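You operate a simulated robot arm through the tools that you are given. There is no shell and no other tool. Be economical: measure what you need, move in short steps, check, and stop when the job is done.

Carry out the task below with a simulated robot arm. There is one attempt and no reset: what you move stays moved.

TASK
Change the sign on the sign rail to the one the clipboard names.
Fine: the old sign goes in the teal counter drawer, which ends shut; the rail ends tilted up.

The check looks at the end state, three seconds after you hand in, the way a careful person would. Anything else that was tipped, shoved, dropped, spilled or broken makes it a failure.

THE ROBOT
A 6-joint arm with a fingered hand on a trunk, on a base that drives. Base frame: it is fixed to the floor where the robot stands at the start and does not move with it; the origin is under the middle of the robot, x ahead of it, y to its left, z up. Readings come in mm, rad, newtons and seconds.
With the tool pointing down near the work surface it reaches from about 280 to 600 mm from the robot's upright axis, wherever it stands. Its first joint turns from -2.897 to 2.897 rad. Places, roughly: blue sign [-2500, 0, 750]; sign rail [-3000, 500, 800]; teal counter drawer [-2400, 100, 700]. Payload 3.2 kg.
The tool frame sits at the grasp point between the pads (the TCP): z along the fingers, y along the line on which they close. The tips reach 22 mm beyond it. Largest opening 112 mm; the body of the gripper starts 60 mm behind the TCP. The gripper is a hand of 3 fingers: y runs from the thumb to the fingers, the wrist lies at [0, 0, -218] in the tool frame, and closing takes about 1.5 s.
Orientation is that of the tool frame in the base frame, as [roll, pitch, yaw] about the fixed x, y, z axes, in that order (R = Rz(yaw) Ry(pitch) Rx(roll)). With the fingers straight down and closing along the base's y, the tool's x points along the base's -x, its y along +y and its z along -z.

THE INTERFACE
- The arm moves only by the tool nudge_tool. Its argument "increments" is text: rows parted by semicolons, each of 7 numbers parted by spaces: the turn, a rotation vector about the base's x, y, z in units of 90 degrees (1.0 is 90 degrees), then the shift along the base's x, y, z in units of 400 mm (1.0 is 400 mm), then the gripper command, from -1 (fully open) to 1 (shut), values between in proportion. In form: ax ay az tx ty tz jaw; .... A call has 1 to 10 rows; each row is the pose to reach, as a shift and turn from the pose commanded when the call began. A call with a number of a shift or a turn outside -1 to 1 is refused whole. Each row takes 0.2 s and may step no farther than 50 mm and 0.15 rad from the row before; otherwise, or with a gripper value out of range, the whole call is refused. A pose out of reach is approached as far as the arm can. The call stops where the force on the tool passes 90 N (or 10 N more than at its start, if that is more) or the arm is blocked; 0.2 s more then pass. Each finger travels about 108 mm/s and halts on what it meets, pressing with about 31 N; the grip force reading is that of the motor and also rises with nothing between the fingers. The clock runs only during rows and for 0.2 s after the last one: add rows that repeat a pose to give the fingers time. The reply holds the time, the measured pose of the TCP, the force on the tool along the base axes, the opening and the grip force, in the units named above and with some noise, with the torque about the TCP (base axes, N m) and any sound that the robot's microphone picked up.
- Cameras (640 x 400 px; columns grow to the right, rows downward): "scene" is now at [39.8, 161.2, 1400.1]; the picture's right is [-0.03, -1.00, 0.00], its down [-0.58, 0.02, -0.82] and it looks along [0.82, -0.02, -0.58] (base axes); focal length 288 px, centre (320, 200). "wrist" rides on the gripper at [66, 3, -80] in the tool frame; the picture's right is [-0.05, 1.00, 0.00], its down [-0.77, -0.04, -0.64] and it looks along [-0.64, -0.03, 0.77] (tool axes); focal length 275 px, centre (320, 200). There is no depth. A picture from a camera that has moved, and an enlarged one, comes with that camera's place and axes in the base frame and with its lens. The place of the scene camera against the robot may be out by one fixed shift of up to 25 mm in any direction.
- get_image(camera): a new picture of that camera. It takes no simulated time.
- move_column(by): slides the trunk up (or, below 0, down) by that many mm; the arm and the scene camera ride with it, the base frame stays. It gives what a move gives, with no picture.
- roll_base(legs): drives the robot by 1 to 6 legs, each [ahead, turn to the left] in mm and rad, along the robot's own axes; the way and the turn of a leg run together, so that a leg with both is an arc; at most 1500 mm and 3.142 rad a leg. The arm and the cameras ride along, it lands a little off, and it stops where it bumps. It gives what a move gives.
- set_grasp(shape): the hand has 3 fingers and takes this shape, open, in about a second: jaw (thumb against the fingers, like two jaws); tri (thumb and two fingers); tip (a fingertip pinch); poke (one finger out to press); point (the index stretched); flat (the hand flat); cup (the hand cupped); fist (a fist). The gripper value then closes the fingers along that shape, each until it touches; the sizes above hold for jaw. It gives what a move gives, with no picture.
- turn_head(pan, tilt): turns the head with the scene camera to pan (to the left, within 2.705 rad either way) and tilt (down, from -0.506 to 1.204), counted from straight ahead of the robot. It gives what a move gives.
- close_up(camera, box): a new picture of the part [left, top, right, bottom] of that camera's present view, enlarged. It takes no simulated time.
- sign_off(): hands the job in; it is judged then, once.

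Work in short steps. Places have to be worked out from the pictures, the camera data and where the tool is seen: move nearer, look again, correct. Check each grasp and each placing, and mend what went wrong. You have 135 turns and 92 pictures in all, those below and enlarged ones among them. Open the gripper and draw the arm clear of the work before you hand the job in, unless the task says otherwise; then end with one line.

The tools are called after "Call:" as name(argument=value, ...) on one line, values as JSON. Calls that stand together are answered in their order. nudge_tool: Moves the arm, as the interface text tells. Its arguments: {"type":"object","properties":{"increments":{"type":"string"}},"required":["increments"]} The other tools are called the same way: move_column (by) slides the trunk up or down; set_grasp (shape) gives the hand a shape; roll_base (legs) drives the base; turn_head (pan, tilt) turns the head that bears the scene camera; get_image (camera) takes a picture; close_up (camera, box) takes an enlarged picture of a part of a camera's view; sign_off () hands the job in.

At the start:

```text
t: 0.0
position: [411.9, -107.2, 913.6]
ee_rot: [-3.141, -0.002, 3.141]
force: [0.4, 1.2, 1.0]
wrist_torque: [0.01, 0.01, 0.0]
gripper_width: 111.8
grip_force: 0.0
shape: jaw
trunk travel left (down, up): [-400.0, 190.0]
robot x, y, heading: [-2.3, 2.3, -0.002]
head pan, tilt: [-0.028, 0.614]
```

scene: 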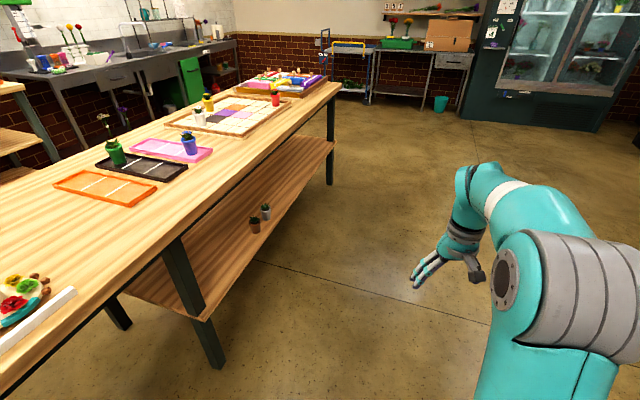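
wrist: 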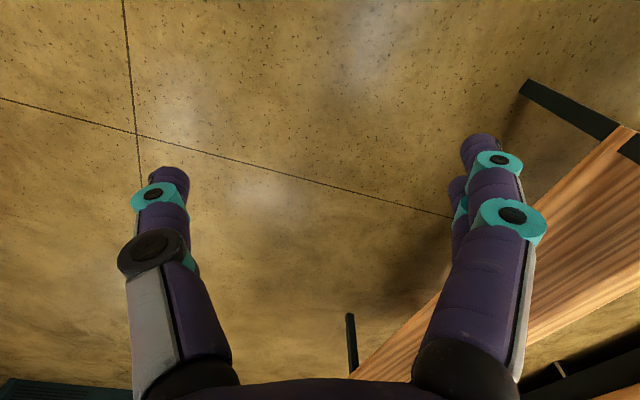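

The work lies behind the robot, so I turn the head left and backward to see it first.

Call:
turn_head(pan=2.7, tilt=0.3)

Call:
get_image(camera="scene")

```text
t: 2.4
position: [410.9, -106.6, 912.5]
ee_rot: [3.14, -0.001, 3.141]
force: [-0.3, 0.5, 0.0]
wrist_torque: [-0.02, -0.01, -0.02]
gripper_width: 111.9
grip_force: 0.0
shape: jaw
trunk travel left (down, up): [-400.0, 190.0]
robot x, y, heading: [0.1, 0.2, -0.002]
head pan, tilt: [2.7, 0.3]
```

```text
89 pictures are left
camera scene: at [-132.5, 203.5, 1428.9], right [0.43, 0.9, 0.0], down [0.27, -0.13, -0.96], along [-0.86, 0.41, -0.3], focal length 288 px, centre (320, 200)
```

scene: 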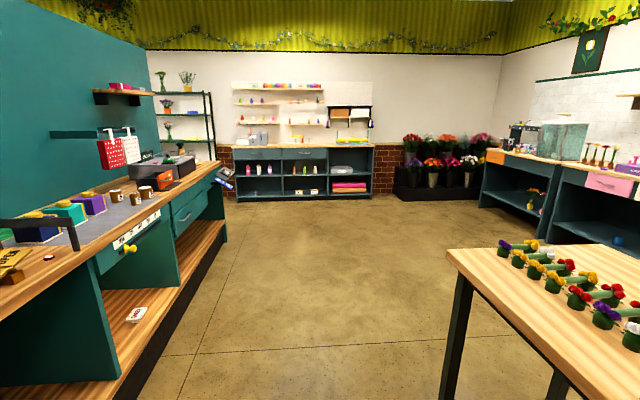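

The counter with the drawers is on the left; I enlarge that part.

Call:
close_up(camera="scene", box=[0, 80, 260, 340])

Call:
close_up(camera="scene", box=[90, 100, 250, 220])

```text
1.54 times, centred on (130, 210) of scene
camera zoom: at [-132.5, 203.5, 1428.9], right [0.43, 0.9, 0.0], down [0.27, -0.13, -0.96], along [-0.86, 0.41, -0.3], focal length 442 px, centre (612, 185)
```

zoom: 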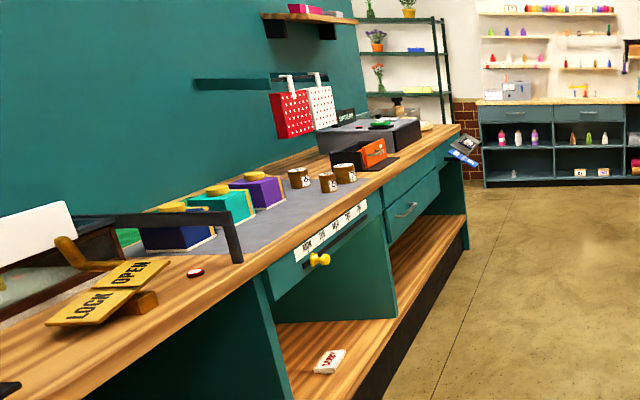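

```text
3.33 times, centred on (170, 160) of scene
camera zoom: at [-132.5, 203.5, 1428.9], right [0.43, 0.9, 0.0], down [0.27, -0.13, -0.96], along [-0.86, 0.41, -0.3], focal length 959 px, centre (820, 333)
```

zoom: 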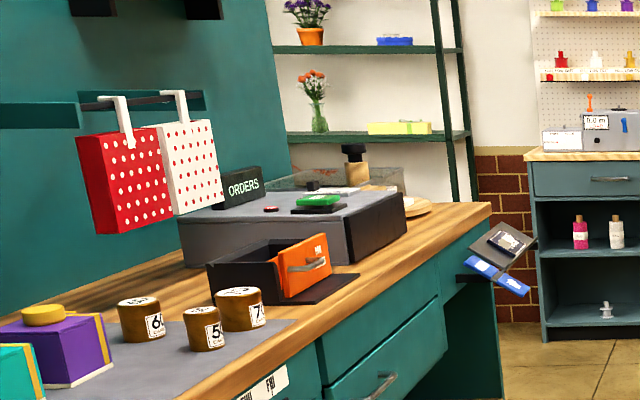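

The teal counter runs along roughly heading 2.79 rad; my path stays ~700 mm off it. The tilted thing at its far front end looks like the rail. I turn and drive along the counter, then look.

Call:
roll_base(legs=[[0, 2.79], [1300, 0]])

Call:
turn_head(pan=0.5, tilt=0.5)

Call:
get_image(camera="scene")

```text
t: 15.5
position: [-1576.4, 643.0, 913.7]
ee_rot: [3.141, 0.0, -0.326]
force: [0.4, -0.1, 0.6]
wrist_torque: [-0.02, -0.03, -0.03]
gripper_width: 111.9
grip_force: 0.1
shape: jaw
trunk travel left (down, up): [-400.0, 190.0]
robot x, y, heading: [-1223.0, 410.9, 2.814]
head pan, tilt: [2.7, 0.3]
```

```text
t: 17.6
position: [-1574.4, 642.9, 912.5]
ee_rot: [-3.141, 0.001, -0.326]
force: [0.3, 0.2, 0.5]
wrist_torque: [0.01, -0.01, 0.01]
gripper_width: 111.7
grip_force: 0.0
shape: jaw
trunk travel left (down, up): [-400.0, 190.0]
robot x, y, heading: [-1219.8, 410.1, 2.815]
head pan, tilt: [0.499, 0.499]
```

```text
86 pictures are left
camera scene: at [-1293.8, 214.6, 1410.5], right [-0.17, 0.98, 0.0], down [0.47, 0.08, -0.88], along [-0.86, -0.15, -0.48], focal length 288 px, centre (320, 200)
```

scene: 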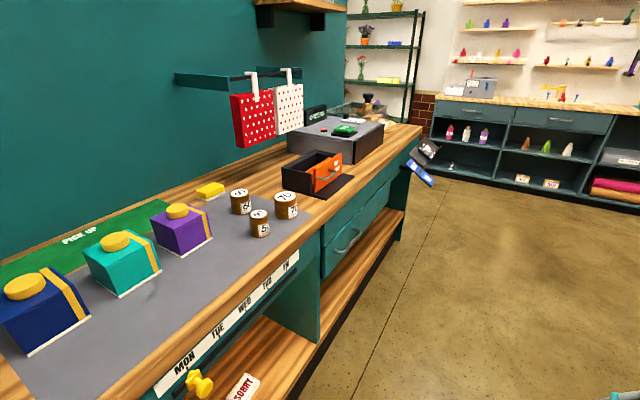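

I enlarge the tilted device and the drawer area.

Call:
close_up(camera="scene", box=[280, 80, 460, 200])

Call:
close_up(camera="scene", box=[140, 200, 420, 400])

```text
3.33 times, centred on (370, 140) of scene
camera zoom: at [-1293.8, 214.6, 1410.5], right [-0.17, 0.98, 0.0], down [0.47, 0.08, -0.88], along [-0.86, -0.15, -0.48], focal length 959 px, centre (153, 400)
```

zoom: 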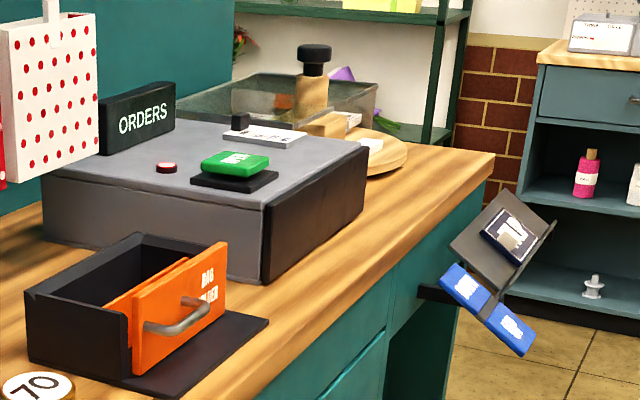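

```text
2.00 times, centred on (280, 300) of scene
camera zoom: at [-1293.8, 214.6, 1410.5], right [-0.17, 0.98, 0.0], down [0.47, 0.08, -0.88], along [-0.86, -0.15, -0.48], focal length 575 px, centre (400, 0)
```

zoom: 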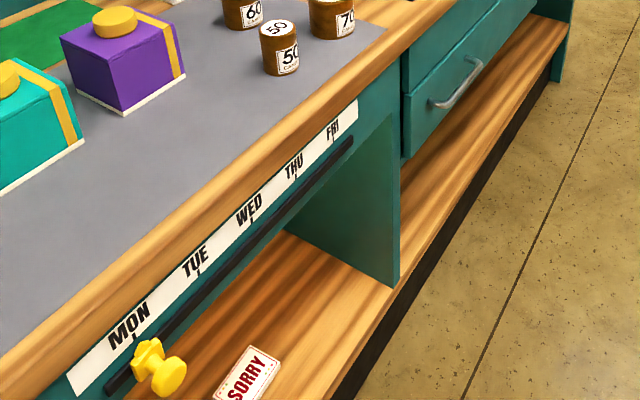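

The device at the far end fits the "sign rail" place (~[-3090, 570, 760]). I drive nearer, staying clear, and look at it.

Call:
roll_base(legs=[[900, 0]])

Call:
turn_head(pan=0.6, tilt=0.6)

Call:
get_image(camera="scene")

```text
t: 22.3
position: [-2423.2, 934.7, 912.8]
ee_rot: [-3.142, 0.001, -0.332]
force: [-0.6, 0.6, -0.2]
wrist_torque: [0.01, 0.0, -0.02]
gripper_width: 111.8
grip_force: 0.1
shape: jaw
trunk travel left (down, up): [-400.0, 190.0]
robot x, y, heading: [-2067.6, 700.4, 2.803]
head pan, tilt: [0.499, 0.499]
```

```text
t: 23.0
position: [-2422.4, 933.3, 914.1]
ee_rot: [3.141, 0.0, -0.33]
force: [0.3, 0.0, -0.2]
wrist_torque: [-0.01, 0.02, 0.01]
gripper_width: 111.7
grip_force: 0.1
shape: jaw
trunk travel left (down, up): [-400.0, 190.0]
robot x, y, heading: [-2069.4, 701.5, 2.812]
head pan, tilt: [0.6, 0.6]
```

```text
83 pictures are left
camera scene: at [-2139.0, 496.4, 1401.5], right [-0.27, 0.96, 0.0], down [0.54, 0.15, -0.83], along [-0.8, -0.22, -0.56], focal length 288 px, centre (320, 200)
```

scene: 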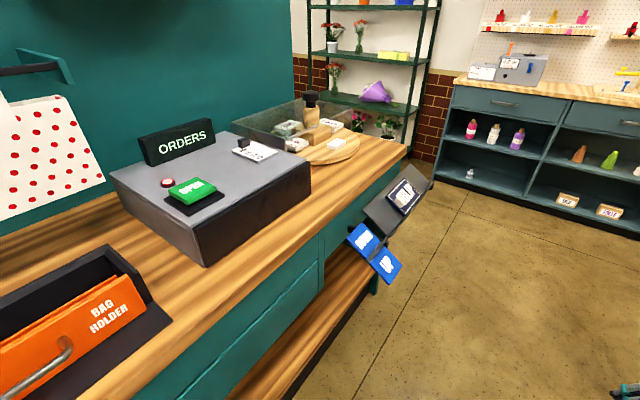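

Call:
close_up(camera="scene", box=[320, 150, 460, 300])

Call:
close_up(camera="scene", box=[150, 90, 370, 230])

```text
2.67 times, centred on (390, 225) of scene
camera zoom: at [-2139.0, 496.4, 1401.5], right [-0.27, 0.96, 0.0], down [0.54, 0.15, -0.83], along [-0.8, -0.22, -0.56], focal length 767 px, centre (133, 133)
```

zoom: 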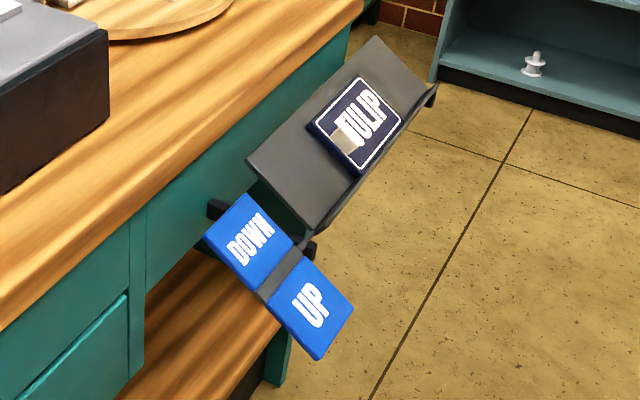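

```text
2.86 times, centred on (260, 160) of scene
camera zoom: at [-2139.0, 496.4, 1401.5], right [-0.27, 0.96, 0.0], down [0.54, 0.15, -0.83], along [-0.8, -0.22, -0.56], focal length 822 px, centre (491, 314)
```

zoom: 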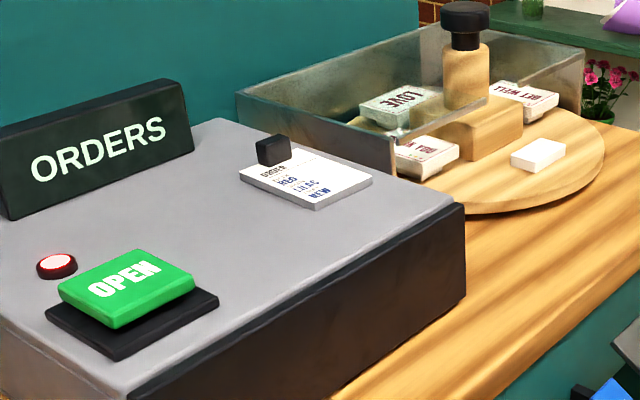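

The rail holds a "TULIP" sign and has an UP/DOWN rocker. I read the order slip on the box.

Call:
close_up(camera="scene", box=[225, 132, 285, 170])

Call:
turn_head(pan=1.4, tilt=0.7)

Call:
get_image(camera="scene")

```text
10.53 times, centred on (255, 151) of scene
camera zoom: at [-2139.0, 496.4, 1401.5], right [-0.27, 0.96, 0.0], down [0.54, 0.15, -0.83], along [-0.8, -0.22, -0.56], focal length 3028 px, centre (1004, 716)
```

zoom: 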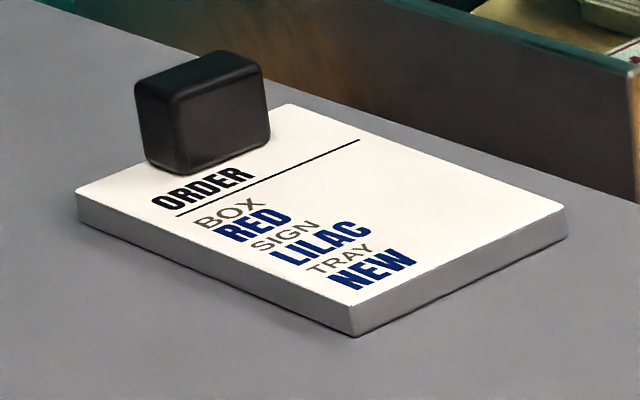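

```text
t: 24.1
position: [-2422.7, 933.9, 912.9]
ee_rot: [3.141, 0.001, -0.331]
force: [0.0, 1.6, 1.1]
wrist_torque: [0.01, 0.01, -0.01]
gripper_width: 112.0
grip_force: 0.0
shape: jaw
trunk travel left (down, up): [-400.0, 190.0]
robot x, y, heading: [-2067.3, 697.8, 2.808]
head pan, tilt: [1.4, 0.7]
```

```text
79 pictures are left
camera scene: at [-2094.8, 445.4, 1392.8], right [-0.88, 0.48, 0.0], down [0.31, 0.56, -0.77], along [-0.37, -0.67, -0.64], focal length 288 px, centre (320, 200)
```

scene: 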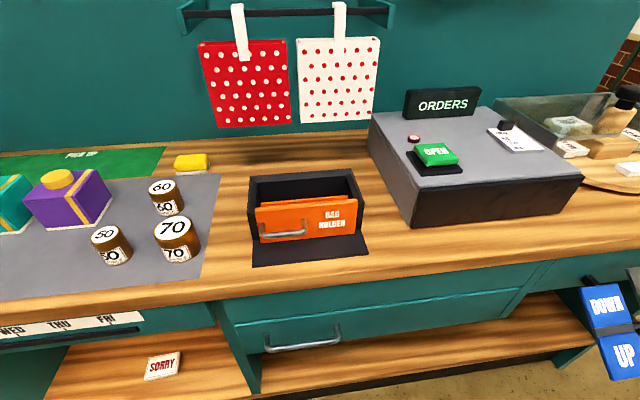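

The order says LILAC. I look for the LILAC sign: enlarge the orange holder.

Call:
close_up(camera="scene", box=[230, 150, 390, 280])

Call:
close_up(camera="scene", box=[180, 260, 600, 400])

```text
3.08 times, centred on (310, 215) of scene
camera zoom: at [-2094.8, 445.4, 1392.8], right [-0.88, 0.48, 0.0], down [0.31, 0.56, -0.77], along [-0.37, -0.67, -0.64], focal length 885 px, centre (351, 154)
```

zoom: 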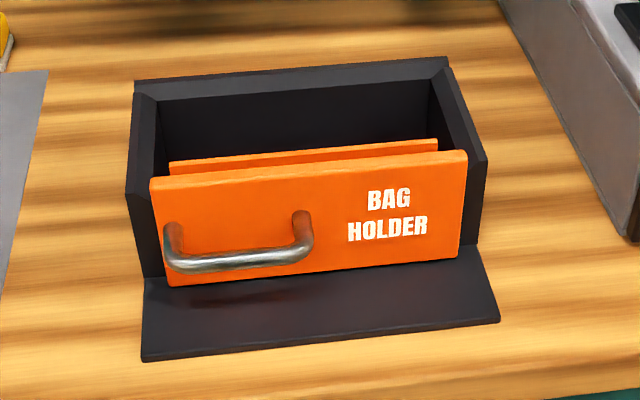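

```text
1.52 times, centred on (390, 330) of scene
camera zoom: at [-2094.8, 445.4, 1392.8], right [-0.88, 0.48, 0.0], down [0.31, 0.56, -0.77], along [-0.37, -0.67, -0.64], focal length 438 px, centre (213, 2)
```

zoom: 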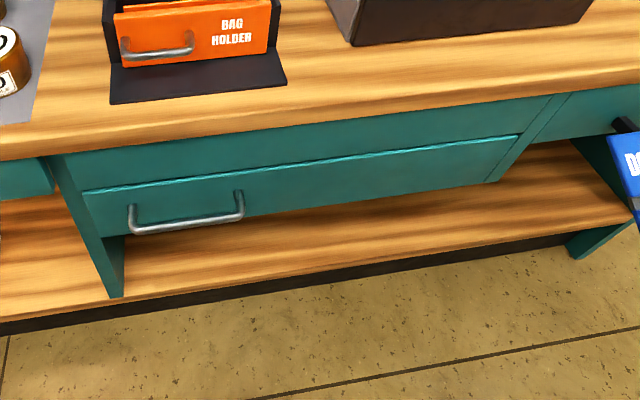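

LILAC isn't visible outside, so it's probably in the drawer. I turn to face the counter squarely and look down at the drawer.

Call:
roll_base(legs=[[0, 1.57]])

Call:
turn_head(pan=0.0, tilt=0.75)

Call:
get_image(camera="scene")

Call:
get_image(camera="wrist")

```text
t: 28.3
position: [-2307.1, 347.9, 914.0]
ee_rot: [3.141, 0.001, 1.228]
force: [-0.6, 0.2, 0.4]
wrist_torque: [0.02, 0.0, 0.01]
gripper_width: 112.0
grip_force: 0.0
shape: jaw
trunk travel left (down, up): [-400.0, 190.0]
robot x, y, heading: [-2065.7, 698.7, -1.917]
head pan, tilt: [1.4, 0.7]
```

```text
t: 29.8
position: [-2307.5, 345.4, 912.9]
ee_rot: [-3.141, 0.001, 1.228]
force: [0.2, 0.1, 0.2]
wrist_torque: [0.0, 0.01, 0.02]
gripper_width: 111.7
grip_force: 0.1
shape: jaw
trunk travel left (down, up): [-400.0, 190.0]
robot x, y, heading: [-2071.4, 699.6, -1.912]
head pan, tilt: [0.0, 0.75]
```

```text
76 pictures are left
camera scene: at [-1907.9, 619.0, 1388.6], right [-0.94, 0.34, 0.0], down [0.23, 0.64, -0.73], along [-0.25, -0.69, -0.68], focal length 288 px, centre (320, 200)
```

scene: 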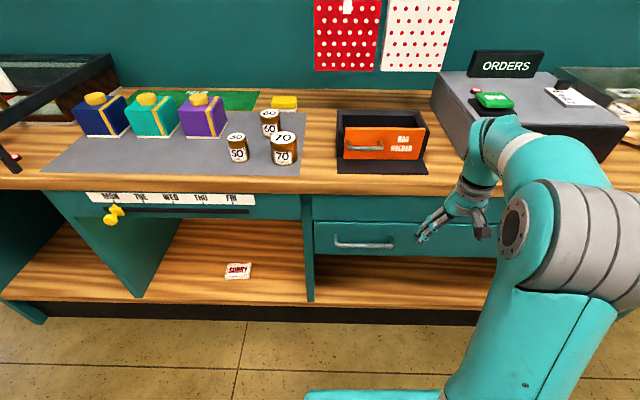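

```text
75 pictures are left
camera wrist: at [-2282.7, 408.1, 992.5], right [0.93, -0.38, 0.0], down [-0.29, -0.71, 0.64], along [-0.24, -0.59, -0.77], focal length 275 px, centre (320, 200)
```

wrist: 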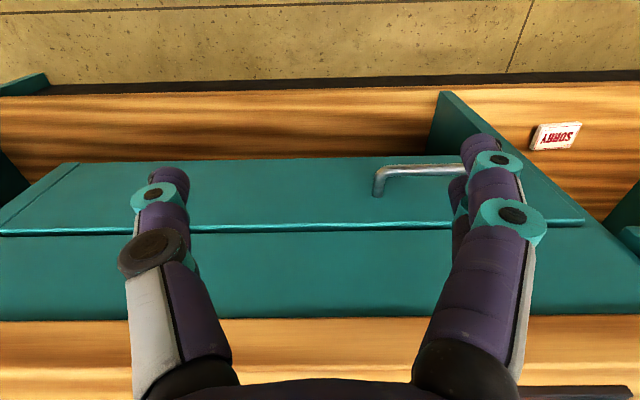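

Triangulating, the handle bar runs from about [-2294,198,730] to [-2132,130,730] and the counter normal is about [0.364,0.931]. I back up a bit, align the heading, and lower the trunk to work with a horizontal tool.

Call:
roll_base(legs=[[-130, -0.03]])

Call:
move_column(by=-250)

Call:
nudge_tool(increments="-.0712 -.0311 -.0549 0 0 0 -1; -.1424 -.0622 -.1098 0 0 0 -1; -.2136 -.0933 -.1647 0 0 0 -1; -.2848 -.1244 -.2196 0 0 0 -1; -.356 -.1555 -.2745 0 0 0 -1; -.4272 -.1866 -.3294 0 0 0 -1; -.4984 -.2177 -.3843 0 0 0 -1")

```text
t: 31.1
position: [-2272.7, 477.9, 913.8]
ee_rot: [-3.141, 0.0, 1.199]
force: [-0.2, -0.8, 0.1]
wrist_torque: [0.02, 0.0, -0.04]
gripper_width: 112.1
grip_force: 0.1
shape: jaw
trunk travel left (down, up): [-400.0, 190.0]
robot x, y, heading: [-2021.1, 820.2, -1.946]
head pan, tilt: [0.0, 0.75]
```

```text
t: 33.7
position: [-2272.5, 477.5, 663.3]
ee_rot: [-3.14, 0.0, 1.198]
force: [0.0, -0.1, 0.8]
wrist_torque: [0.0, 0.0, -0.01]
gripper_width: 111.8
grip_force: 0.0
shape: jaw
trunk travel left (down, up): [-150.0, 440.0]
robot x, y, heading: [-2020.6, 819.8, -1.944]
head pan, tilt: [0.0, 0.75]
```

```text
t: 35.3
position: [-2272.2, 478.1, 664.5]
ee_rot: [2.357, 0.342, 0.412]
force: [-1.2, -0.1, -0.4]
wrist_torque: [-0.02, 0.0, 0.03]
gripper_width: 111.6
grip_force: 0.0
shape: jaw
trunk travel left (down, up): [-150.0, 440.0]
robot x, y, heading: [-2021.1, 820.2, -1.938]
head pan, tilt: [0.0, 0.75]
```

The turn goes well; I finish it.

Call:
nudge_tool(increments="-.0712 -.0311 -.0549 0 0 0 -1; -.1424 -.0622 -.1098 0 0 0 -1; -.2136 -.0933 -.1647 0 0 0 -1; -.2848 -.1244 -.2196 0 0 0 -1; -.356 -.1555 -.2745 0 0 0 -1; -.4272 -.1866 -.3294 0 0 0 -1; -.4984 -.2177 -.3843 0 0 0 -1")

Call:
get_image(camera="wrist")

Call:
get_image(camera="scene")

```text
t: 36.9
position: [-2304.0, 479.3, 770.1]
ee_rot: [1.593, -0.012, -0.369]
force: [0.6, -0.6, -0.2]
wrist_torque: [0.03, -0.03, -0.02]
gripper_width: 111.8
grip_force: 0.1
shape: jaw
out of reach, approached as far as the arm can: row 2, 3, 4, 5, 6, 7
trunk travel left (down, up): [-150.0, 440.0]
robot x, y, heading: [-2022.1, 818.4, -1.941]
head pan, tilt: [0.0, 0.75]
```

```text
74 pictures are left
camera wrist: at [-2214.0, 530.1, 775.0], right [-0.06, 0.0, 1.0], down [-0.49, 0.87, -0.03], along [-0.87, -0.49, -0.05], focal length 275 px, centre (320, 200)
```

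wrist: 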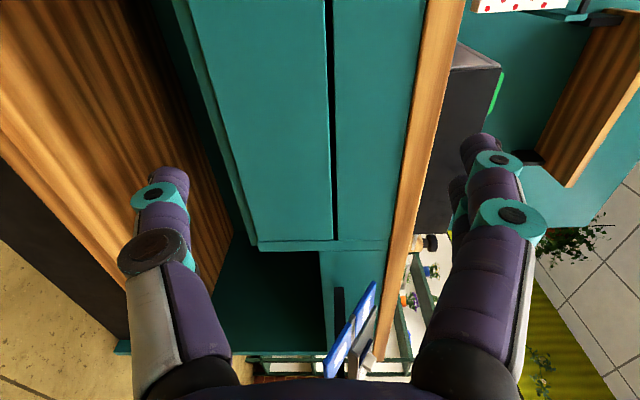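

```text
73 pictures are left
camera scene: at [-1864.4, 737.6, 1138.6], right [-0.93, 0.36, 0.0], down [0.25, 0.64, -0.73], along [-0.27, -0.68, -0.68], focal length 288 px, centre (320, 200)
```

scene: 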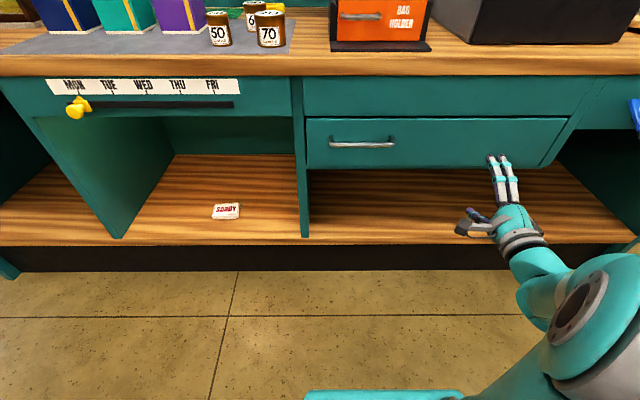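

The hand is now horizontal, limited for the moment because it's close to the body. I move it forward-left to about 100 mm in front of the handle centre (~[-2211,165,734]).

Call:
nudge_tool(increments="0 0 0 .04 -.092 .03 -1; 0 0 0 .08 -.183 .058 -1; 0 0 0 .12 -.275 .087 -1; 0 0 0 .16 -.367 .116 -1; 0 0 0 .2 -.458 .145 -1; 0 0 0 .24 -.55 .175 -1; 0 0 0 .24 -.55 .175 -1")

Call:
get_image(camera="scene")

Call:
get_image(camera="wrist")

```text
t: 38.5
position: [-2265.8, 307.9, 865.9]
ee_rot: [1.577, 0.0, -0.362]
force: [0.2, 0.0, 0.3]
wrist_torque: [0.0, 0.03, -0.03]
gripper_width: 111.9
grip_force: 0.0
shape: jaw
out of reach, approached as far as the arm can: row 1, 2, 3, 4, 5, 6, 7
trunk travel left (down, up): [-150.0, 440.0]
robot x, y, heading: [-2019.8, 819.1, -1.946]
head pan, tilt: [0.0, 0.75]
```

```text
72 pictures are left
camera scene: at [-1864.5, 737.5, 1138.6], right [-0.93, 0.36, 0.0], down [0.25, 0.64, -0.73], along [-0.27, -0.68, -0.68], focal length 288 px, centre (320, 200)
```

scene: 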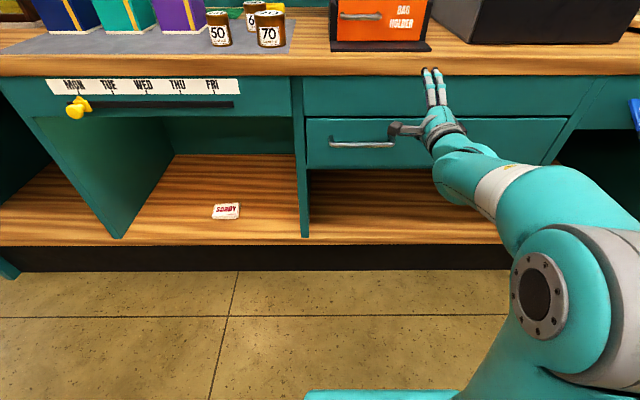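

```text
71 pictures are left
camera wrist: at [-2175.4, 359.9, 868.5], right [-0.05, 0.01, 1.0], down [-0.5, 0.87, -0.03], along [-0.87, -0.5, -0.03], focal length 275 px, centre (320, 200)
```

wrist: 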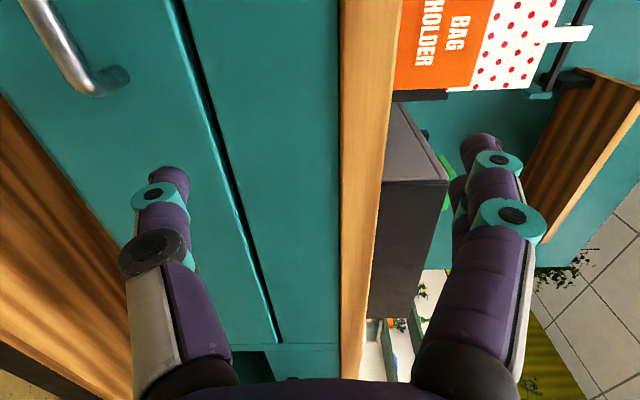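

The arm can't get lower this close with the trunk here, so I lower the trunk by 133 mm.

Call:
move_column(by=-133)

Call:
nudge_tool(increments="0 0 0 0 0 0 -1; 0 0 0 0 0 0 -1")

```text
t: 40.1
position: [-2265.9, 308.3, 735.4]
ee_rot: [1.577, -0.001, -0.364]
force: [0.1, 0.7, -0.9]
wrist_torque: [-0.01, 0.01, -0.01]
gripper_width: 111.6
grip_force: 0.0
shape: jaw
trunk travel left (down, up): [-17.0, 573.0]
robot x, y, heading: [-2022.6, 822.1, -1.941]
head pan, tilt: [0.0, 0.75]
```

```text
t: 40.7
position: [-2265.5, 307.1, 733.1]
ee_rot: [1.577, -0.001, -0.363]
force: [0.4, 0.4, -1.0]
wrist_torque: [-0.02, 0.02, 0.0]
gripper_width: 111.9
grip_force: 0.1
shape: jaw
trunk travel left (down, up): [-17.0, 573.0]
robot x, y, heading: [-2026.8, 822.8, -1.939]
head pan, tilt: [0.0, 0.75]
```

The pose is held at z≈733. Now I shift along the counter to the handle centre, still ~100 mm in front.

Call:
nudge_tool(increments="0 0 0 .076 -.042 0 -1; 0 0 0 .152 -.083 0 -1; 0 0 0 .228 -.125 0 -1; 0 0 0 .228 -.125 0 -1")

Call:
get_image(camera="wrist")

Call:
get_image(camera="scene")

```text
t: 41.7
position: [-2229.6, 270.6, 774.1]
ee_rot: [1.606, -0.019, -0.33]
force: [-0.5, 0.3, 0.1]
wrist_torque: [0.01, -0.02, 0.02]
gripper_width: 111.9
grip_force: 0.1
shape: jaw
out of reach, approached as far as the arm can: row 1, 2, 3, 4
trunk travel left (down, up): [-17.0, 573.0]
robot x, y, heading: [-2022.5, 821.8, -1.94]
head pan, tilt: [0.0, 0.75]
```

```text
70 pictures are left
camera wrist: at [-2142.0, 325.4, 780.2], right [-0.07, -0.01, 1.0], down [-0.52, 0.85, -0.03], along [-0.85, -0.53, -0.07], focal length 275 px, centre (320, 200)
```

wrist: 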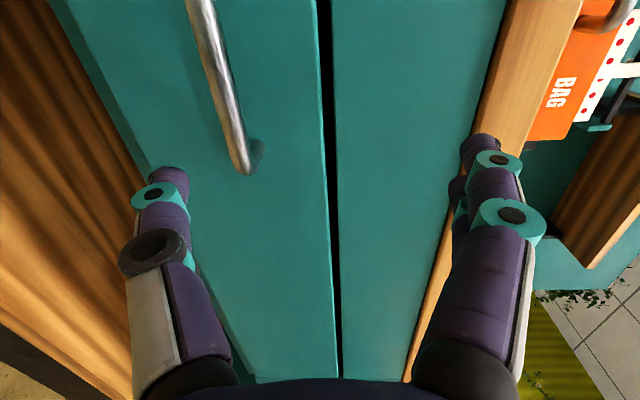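

```text
69 pictures are left
camera scene: at [-1864.5, 737.5, 1005.6], right [-0.93, 0.36, 0.0], down [0.25, 0.64, -0.73], along [-0.27, -0.68, -0.68], focal length 288 px, centre (320, 200)
```

scene: 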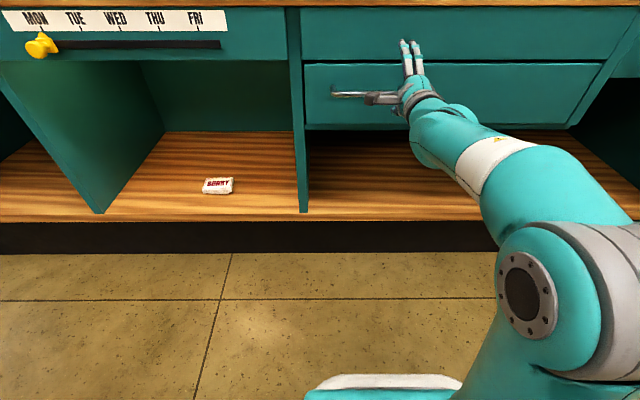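

The limit appears when the hand comes too near the body, so I back the base by 150 mm and then reach forward.

Call:
roll_base(legs=[[-150, 0]])

Call:
nudge_tool(increments="0 0 0 -.02 -.07 0 -1; 0 0 0 -.04 -.14 0 -1; 0 0 0 -.04 -.22 -.05 -1; 0 0 0 -.04 -.30 -.1 -1;0 0 0 -.04 -.30 -.1 -1")

```text
t: 43.1
position: [-2178.7, 410.3, 773.8]
ee_rot: [1.604, -0.018, -0.331]
force: [0.2, 0.1, 0.0]
wrist_torque: [0.0, 0.0, 0.03]
gripper_width: 111.8
grip_force: 0.0
shape: jaw
trunk travel left (down, up): [-17.0, 573.0]
robot x, y, heading: [-1969.0, 959.1, -1.947]
head pan, tilt: [0.0, 0.75]
```

```text
t: 44.3
position: [-2208.4, 300.0, 730.6]
ee_rot: [1.599, -0.014, -0.313]
force: [0.0, -0.1, 0.2]
wrist_torque: [0.01, 0.01, -0.02]
gripper_width: 112.0
grip_force: 0.1
shape: jaw
out of reach, approached as far as the arm can: row 3, 4, 5
trunk travel left (down, up): [-17.0, 573.0]
robot x, y, heading: [-1970.5, 962.3, -1.944]
head pan, tilt: [0.0, 0.75]
```

Nearly there but at the limit. Pitching the tool 30° downward puts the wrist higher, a more natural pose; the closing line still straddles the bar.

Call:
nudge_tool(increments=".0775 -.0303 0 0 0 0 -1; .155 -.0606 0 0 0 0 -1; .2325 -.091 0 0 0 0 -1; .31 -.1213 0 0 0 0 -1; .31 -.1213 0 0 0 0 -1")

Call:
get_image(camera="wrist")

Call:
get_image(camera="scene")

```text
t: 45.5
position: [-2198.5, 296.1, 736.7]
ee_rot: [1.728, -0.038, -0.256]
force: [0.4, 0.5, -0.2]
wrist_torque: [0.02, -0.01, 0.0]
gripper_width: 111.8
grip_force: 0.1
shape: jaw
out of reach, approached as far as the arm can: row 1, 2, 3, 4, 5
trunk travel left (down, up): [-17.0, 573.0]
robot x, y, heading: [-1970.1, 960.5, -1.944]
head pan, tilt: [0.0, 0.75]
```

```text
68 pictures are left
camera wrist: at [-2114.6, 356.1, 754.1], right [-0.12, -0.13, 0.98], down [-0.59, 0.81, 0.03], along [-0.8, -0.57, -0.17], focal length 275 px, centre (320, 200)
```

wrist: 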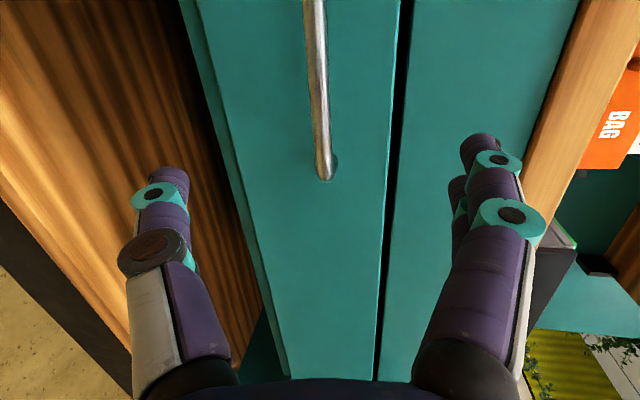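

```text
67 pictures are left
camera scene: at [-1810.6, 875.6, 1005.6], right [-0.93, 0.37, 0.0], down [0.25, 0.63, -0.73], along [-0.27, -0.68, -0.68], focal length 288 px, centre (320, 200)
```

scene: 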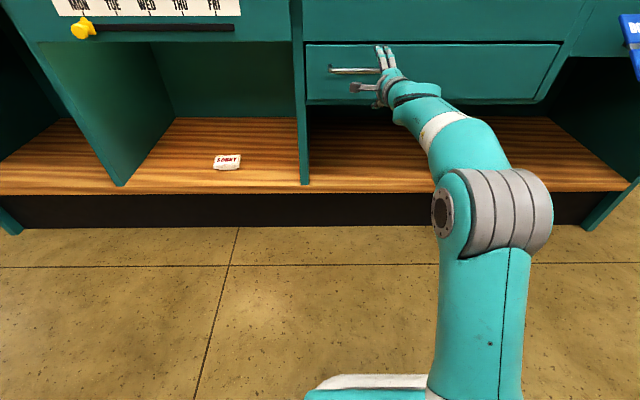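

The wrist roll is evidently at its joint limit this way round. I roll the hand the other way (thumb on the other side), about the approach axis, clear of the drawer.

Call:
nudge_tool(increments=".0342 .0875 0 0 0 0 -1; .0684 .175 0 0 0 0 -1; .1026 .2625 0 0 0 0 -1; .1368 .35 0 0 0 0 -1; .171 .4375 0 0 0 0 -1; .2052 .525 0 0 0 0 -1; .2394 .6125 0 0 0 0 -1; .2736 .7 0 0 0 0 -1; .3078 .7875 0 0 0 0 -1; .342 .875 0 0 0 0 -1")

Call:
nudge_tool(increments=".0342 .0875 0 0 0 0 -1; .0684 .175 0 0 0 0 -1; .1026 .2625 0 0 0 0 -1; .1368 .35 0 0 0 0 -1; .171 .4375 0 0 0 0 -1; .2052 .525 0 0 0 0 -1; .2394 .6125 0 0 0 0 -1; .2736 .7 0 0 0 0 -1; .3078 .7875 0 0 0 0 -1; .342 .875 0 0 0 0 -1")

```text
t: 47.7
position: [-2198.2, 294.7, 737.7]
ee_rot: [2.445, 1.395, 0.344]
force: [-0.1, -1.0, 0.1]
wrist_torque: [-0.06, -0.04, 0.0]
gripper_width: 112.0
grip_force: 0.1
shape: jaw
trunk travel left (down, up): [-17.0, 573.0]
robot x, y, heading: [-1964.9, 959.0, -1.944]
head pan, tilt: [0.0, 0.75]
```

```text
t: 49.9
position: [-2198.4, 295.9, 738.4]
ee_rot: [-1.434, 0.224, 2.65]
force: [-0.6, 1.2, -0.2]
wrist_torque: [0.02, -0.01, 0.03]
gripper_width: 111.9
grip_force: 0.0
shape: jaw
trunk travel left (down, up): [-17.0, 573.0]
robot x, y, heading: [-1972.8, 961.5, -1.945]
head pan, tilt: [0.0, 0.75]
```

The other way round is free. I now set the tool to point squarely at the drawer, 20° downward, thumb/fingers straddling the bar, ~80 mm short of it.

Call:
nudge_tool(increments=".0845 -.0005 .027 .009 -.038 .014 -1; .169 -.001 .054 .018 -.076 .028 -1; .2535 -.0015 .081 .027 -.114 .042 -1; .338 -.002 .108 .035 -.152 .056 -1; .338 -.002 .108 .035 -.152 .056 -1")

Call:
get_image(camera="wrist")

Call:
get_image(camera="scene")

```text
t: 51.1
position: [-2168.3, 253.9, 741.4]
ee_rot: [-1.919, 0.008, 2.761]
force: [0.1, -0.4, -1.2]
wrist_torque: [-0.01, 0.04, 0.01]
gripper_width: 112.3
grip_force: 0.1
shape: jaw
out of reach, approached as far as the arm can: row 2, 3, 4, 5
trunk travel left (down, up): [-17.0, 573.0]
robot x, y, heading: [-1966.8, 958.4, -1.945]
head pan, tilt: [0.0, 0.75]
```

```text
66 pictures are left
camera wrist: at [-2202.3, 350.1, 765.0], right [0.18, 0.3, -0.94], down [0.93, 0.26, 0.26], along [0.32, -0.92, -0.23], focal length 275 px, centre (320, 200)
```

wrist: 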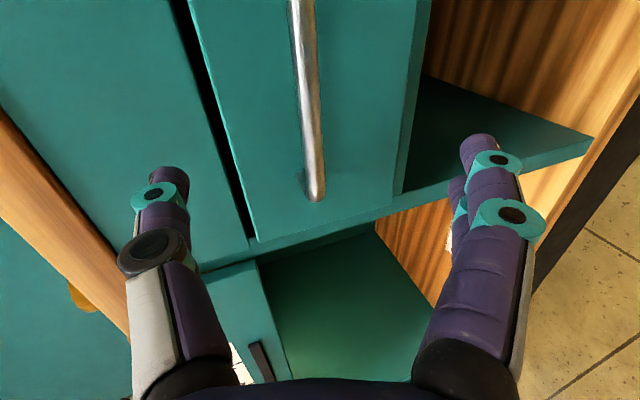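

```text
65 pictures are left
camera scene: at [-1810.7, 875.7, 1005.6], right [-0.93, 0.37, 0.0], down [0.25, 0.63, -0.73], along [-0.27, -0.68, -0.68], focal length 288 px, centre (320, 200)
```

scene: 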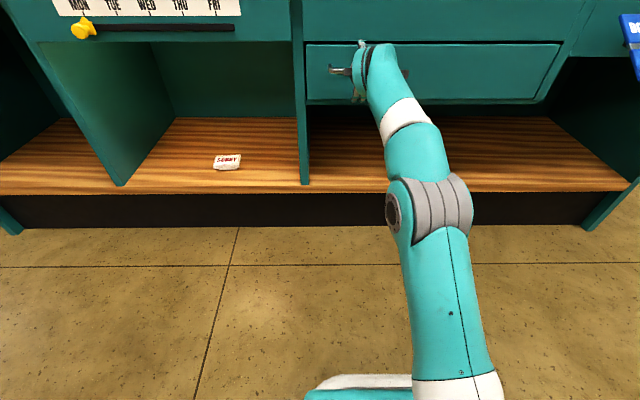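

Orientation is right; now the arm is stretched, so the base is too far. Wrist-camera triangulation puts the bar ~80 mm ahead of the TCP at z≈718. I drive 50 mm forward.

Call:
roll_base(legs=[[50, 0]])

Call:
nudge_tool(increments="0 0 0 0 0 -.025 -1; 0 0 0 0 0 -.04 -1; 0 0 0 0 0 -.04 -1")

Call:
get_image(camera="wrist")

```text
t: 52.0
position: [-2187.1, 207.2, 743.2]
ee_rot: [-1.916, 0.002, 2.763]
force: [0.8, 0.1, -0.1]
wrist_torque: [0.0, 0.02, -0.04]
gripper_width: 112.3
grip_force: 0.1
shape: jaw
trunk travel left (down, up): [-17.0, 573.0]
robot x, y, heading: [-1983.0, 914.5, -1.944]
head pan, tilt: [0.0, 0.75]
```

```text
t: 52.8
position: [-2186.8, 207.0, 727.3]
ee_rot: [-1.916, 0.003, 2.763]
force: [-0.9, -0.1, -0.5]
wrist_torque: [0.01, 0.02, 0.04]
gripper_width: 111.8
grip_force: 0.0
shape: jaw
trunk travel left (down, up): [-17.0, 573.0]
robot x, y, heading: [-1985.0, 915.2, -1.946]
head pan, tilt: [0.0, 0.75]
```

```text
64 pictures are left
camera wrist: at [-2220.2, 303.4, 749.7], right [0.17, 0.3, -0.94], down [0.93, 0.26, 0.25], along [0.32, -0.92, -0.23], focal length 275 px, centre (320, 200)
```

wrist: 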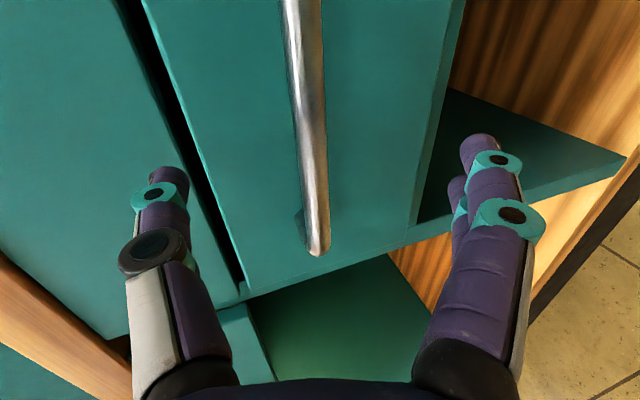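

The bar is centred between thumb and fingers, ~30 mm ahead. I half-close the jaws (so the upper fingertip clears the drawer face) and advance 26 mm.

Call:
nudge_tool(increments="0 0 0 0 0 0 0; 0 0 0 0 0 0 0; 0 0 0 0 0 0 0; 0 0 0 -.012 -.03 -.01 0; 0 0 0 -.0237 -.0605 -.02 0; 0 0 0 -.0237 -.0605 -.02 0")

Call:
get_image(camera="wrist")

```text
t: 54.2
position: [-2194.6, 186.8, 715.6]
ee_rot: [-1.915, 0.006, 2.761]
force: [0.5, 0.4, -0.5]
wrist_torque: [0.02, 0.01, 0.02]
gripper_width: 56.6
grip_force: 0.2
shape: jaw
out of reach, approached as far as the arm can: row 5, 6
trunk travel left (down, up): [-17.0, 573.0]
robot x, y, heading: [-1988.5, 914.7, -1.943]
head pan, tilt: [0.0, 0.75]
```

```text
63 pictures are left
camera wrist: at [-2227.5, 281.9, 738.4], right [0.17, 0.29, -0.94], down [0.93, 0.26, 0.25], along [0.32, -0.92, -0.23], focal length 275 px, centre (320, 200)
```

wrist: 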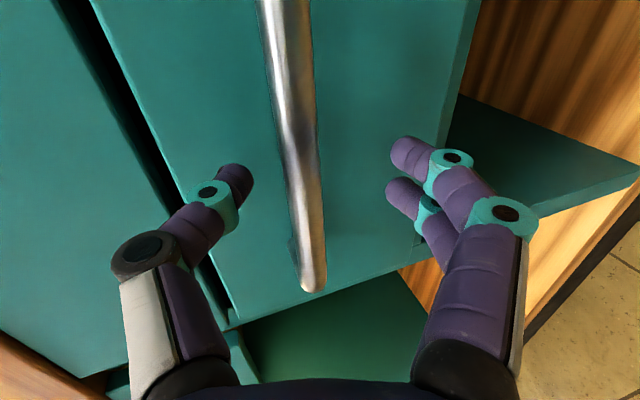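

The bar lies between the fingers, about 8 mm past the TCP. I close on it.

Call:
nudge_tool(increments="0 0 0 0 0 0 .4; 0 0 0 0 0 0 .8; 0 0 0 0 0 0 1; 0 0 0 0 0 0 1; 0 0 0 0 0 0 1; 0 0 0 0 0 0 1")

Call:
get_image(camera="wrist")

```text
t: 55.6
position: [-2195.1, 186.0, 714.4]
ee_rot: [-1.918, 0.005, 2.762]
force: [0.1, 0.7, -6.6]
wrist_torque: [-0.09, 0.01, 0.05]
gripper_width: 0.1
grip_force: 30.8
shape: jaw
trunk travel left (down, up): [-17.0, 573.0]
robot x, y, heading: [-1987.9, 916.5, -1.943]
head pan, tilt: [0.0, 0.75]
```

```text
62 pictures are left
camera wrist: at [-2227.5, 281.6, 737.4], right [0.17, 0.3, -0.94], down [0.93, 0.26, 0.25], along [0.32, -0.92, -0.23], focal length 275 px, centre (320, 200)
```

wrist: 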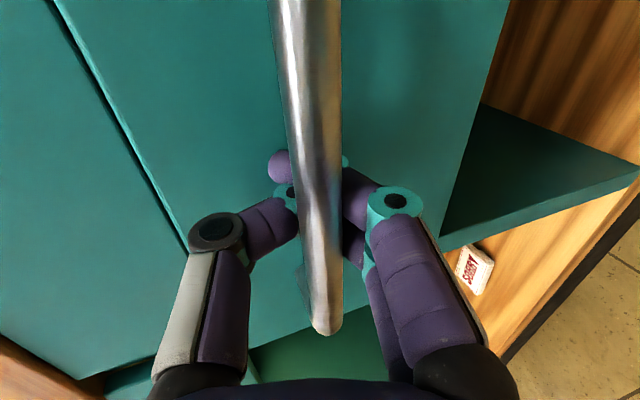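

The fingers have closed around behind the bar, caging it (the drawer already moved a little). I pull by driving the base back 120 mm.

Call:
roll_base(legs=[[-120, 0]])

Call:
get_image(camera="wrist")

Call:
get_image(camera="scene")

```text
t: 56.9
position: [-2150.9, 297.8, 714.4]
ee_rot: [-1.915, 0.005, 2.761]
force: [-4.2, 2.0, -8.1]
wrist_torque: [-0.09, 0.08, 0.06]
gripper_width: 0.0
grip_force: 31.2
shape: jaw
trunk travel left (down, up): [-17.0, 573.0]
robot x, y, heading: [-1943.0, 1025.5, -1.947]
head pan, tilt: [0.0, 0.75]
```

```text
61 pictures are left
camera wrist: at [-2184.2, 393.1, 737.7], right [0.17, 0.3, -0.94], down [0.93, 0.26, 0.25], along [0.32, -0.92, -0.23], focal length 275 px, centre (320, 200)
```

wrist: 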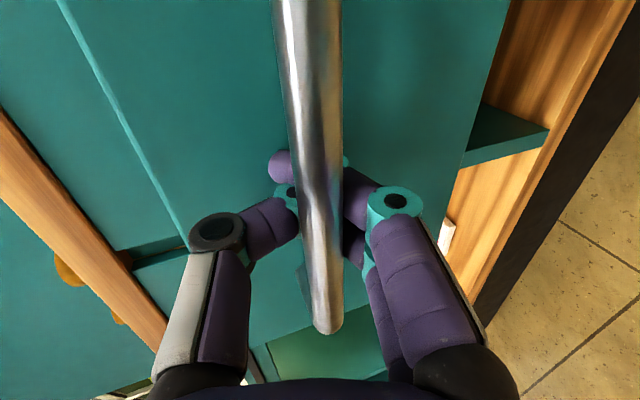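

```text
60 pictures are left
camera scene: at [-1785.9, 939.4, 1005.6], right [-0.93, 0.37, 0.0], down [0.25, 0.64, -0.73], along [-0.27, -0.68, -0.68], focal length 288 px, centre (320, 200)
```

scene: 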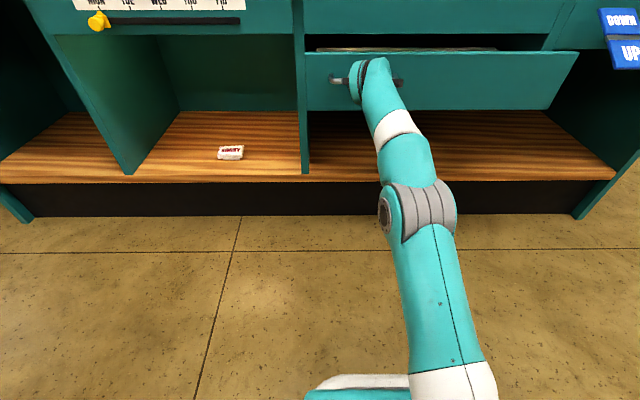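

The drawer opens. I pull another 110 mm.

Call:
roll_base(legs=[[-110, 0]])

Call:
get_image(camera="scene")

```text
t: 58.1
position: [-2109.0, 399.7, 715.0]
ee_rot: [-1.916, 0.004, 2.763]
force: [-5.5, 2.8, -6.7]
wrist_torque: [-0.13, 0.05, 0.09]
gripper_width: 0.0
grip_force: 31.1
shape: jaw
trunk travel left (down, up): [-17.0, 573.0]
robot x, y, heading: [-1900.1, 1124.9, -1.938]
head pan, tilt: [0.0, 0.75]
```

```text
59 pictures are left
camera scene: at [-1745.4, 1042.7, 1005.6], right [-0.93, 0.36, 0.0], down [0.25, 0.64, -0.73], along [-0.27, -0.68, -0.68], focal length 288 px, centre (320, 200)
```

scene: 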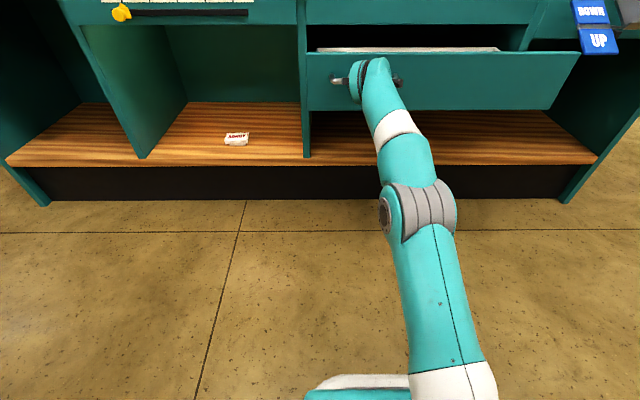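

The drawer is out ~230 mm. I release the bar, back off, and raise the trunk to look inside.

Call:
nudge_tool(increments="0 0 0 0 0 0 .5; 0 0 0 0 0 0 0; 0 0 0 0 0 0 -.5; 0 0 0 0 0 0 -.5; 0 0 0 0 0 0 -.5")

Call:
roll_base(legs=[[-90, 0]])

Call:
move_column(by=420)

Call:
turn_head(pan=0.0, tilt=0.8)

Call:
get_image(camera="scene")

```text
t: 59.3
position: [-2109.3, 400.8, 716.0]
ee_rot: [-1.917, 0.003, 2.762]
force: [-0.1, 0.4, -0.4]
wrist_torque: [-0.02, -0.01, 0.0]
gripper_width: 83.6
grip_force: 0.1
shape: jaw
trunk travel left (down, up): [-17.0, 573.0]
robot x, y, heading: [-1903.6, 1129.1, -1.942]
head pan, tilt: [0.0, 0.75]
```

```text
t: 60.4
position: [-2076.1, 483.5, 716.4]
ee_rot: [-1.916, 0.004, 2.762]
force: [0.2, -0.2, -0.2]
wrist_torque: [0.01, 0.0, 0.03]
gripper_width: 83.6
grip_force: 0.0
shape: jaw
trunk travel left (down, up): [-17.0, 573.0]
robot x, y, heading: [-1870.3, 1209.8, -1.941]
head pan, tilt: [0.0, 0.75]
```

```text
refused: 420 is not a number from -400 to 400
```

```text
t: 61.0
position: [-2076.6, 484.5, 714.9]
ee_rot: [-1.917, 0.004, 2.762]
force: [-0.1, 0.0, -0.3]
wrist_torque: [0.01, -0.03, -0.01]
gripper_width: 83.9
grip_force: 0.1
shape: jaw
trunk travel left (down, up): [-17.0, 573.0]
robot x, y, heading: [-1869.8, 1209.1, -1.939]
head pan, tilt: [0.0, 0.799]
```

```text
58 pictures are left
camera scene: at [-1711.3, 1128.8, 1001.6], right [-0.93, 0.36, 0.0], down [0.26, 0.67, -0.7], along [-0.25, -0.65, -0.72], focal length 288 px, centre (320, 200)
```

scene: 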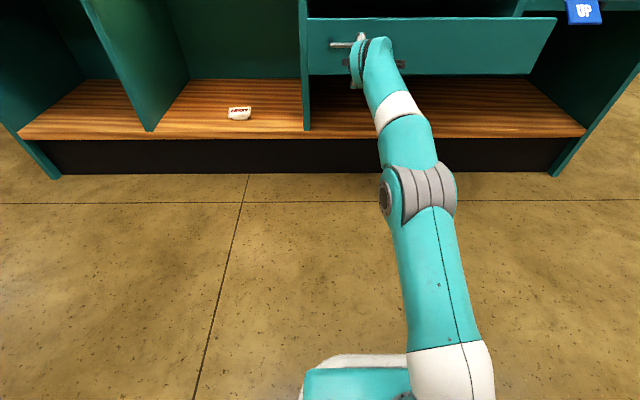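

Released cleanly. I raise the trunk by 400 mm and look into the drawer.

Call:
move_column(by=400)

Call:
get_image(camera="scene")

```text
t: 64.8
position: [-2076.8, 484.6, 1115.7]
ee_rot: [-1.917, 0.003, 2.759]
force: [-0.5, -0.1, -0.3]
wrist_torque: [0.0, 0.01, 0.0]
gripper_width: 83.7
grip_force: 0.1
shape: jaw
trunk travel left (down, up): [-417.0, 173.0]
robot x, y, heading: [-1870.8, 1210.8, -1.943]
head pan, tilt: [0.0, 0.799]
```

```text
57 pictures are left
camera scene: at [-1711.3, 1128.8, 1401.5], right [-0.93, 0.36, 0.0], down [0.26, 0.67, -0.7], along [-0.25, -0.65, -0.72], focal length 288 px, centre (320, 200)
```

scene: 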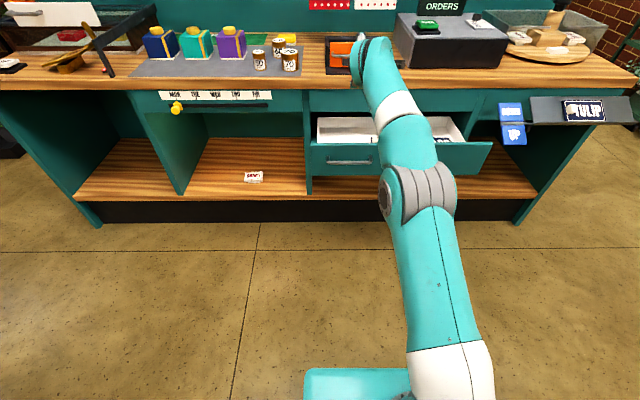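

Call:
close_up(camera="scene", box=[300, 90, 500, 190])

```text
3.20 times, centred on (400, 140) of scene
camera zoom: at [-1711.3, 1128.8, 1401.5], right [-0.93, 0.36, 0.0], down [0.26, 0.67, -0.7], along [-0.25, -0.65, -0.72], focal length 920 px, centre (64, 392)
```

zoom: 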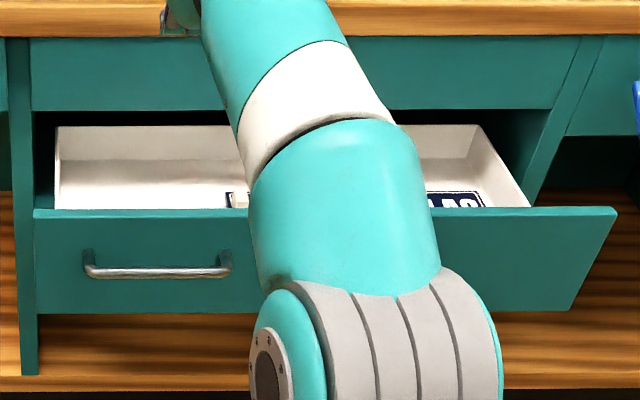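

A LILAC-like sign shows at the drawer's right side. I turn the tool to point down and draw it in to about 500 mm ahead before driving closer.

Call:
nudge_tool(increments=".0804 -.0314 0 -.0183 .0822 -.0458 -1; .1608 -.0628 0 -.0366 .1644 -.0916 -1; .2412 -.0942 0 -.0549 .2466 -.1374 -1; .3216 -.1256 0 -.0732 .3288 -.1832 -1; .402 -.157 0 -.0915 .411 -.229 -1; .4824 -.1884 0 -.1098 .4932 -.2748 -1; .5628 -.2198 0 -.1281 .5754 -.3206 -1; .6432 -.2512 0 -.1464 .6576 -.3664 -1; .7236 -.2826 0 -.1647 .7398 -.4122 -1; .7236 -.2826 0 -.1647 .7398 -.4122 -1")

```text
t: 67.0
position: [-1987.3, 803.2, 825.7]
ee_rot: [-3.058, -0.095, 2.693]
force: [0.4, -0.5, -0.2]
wrist_torque: [0.02, -0.01, -0.01]
gripper_width: 111.8
grip_force: 0.1
shape: jaw
out of reach, approached as far as the arm can: row 1, 2, 3, 4, 5, 6, 7, 8, 9, 10
trunk travel left (down, up): [-417.0, 173.0]
robot x, y, heading: [-1872.9, 1210.6, -1.944]
head pan, tilt: [0.0, 0.799]
```

The pose drifted from the request (awkward wrist configuration). I yaw back to the starting-type orientation (camera toward the robot), raising a bit.

Call:
nudge_tool(increments="0 0 -.095 0 0 .03 -1; 0 0 -.19 0 0 .06 -1; 0 0 -.285 0 0 .09 -1; 0 0 -.38 -.02 0 .12 -1; 0 0 -.475 -.04 0 .15 -1; 0 0 -.57 -.06 0 .18 -1; 0 0 -.665 -.08 0 .21 -1; 0 0 -.76 -.1 0 .24 -1; 0 0 -.855 -.12 0 .27 -1; 0 0 -.95 -.14 0 .3 -1")

```text
t: 69.2
position: [-2041.6, 798.3, 946.9]
ee_rot: [-3.056, -0.096, 1.197]
force: [-0.4, -0.1, 0.6]
wrist_torque: [0.01, -0.02, 0.02]
gripper_width: 112.1
grip_force: 0.0
shape: jaw
trunk travel left (down, up): [-417.0, 173.0]
robot x, y, heading: [-1870.1, 1214.3, -1.944]
head pan, tilt: [0.0, 0.799]
```

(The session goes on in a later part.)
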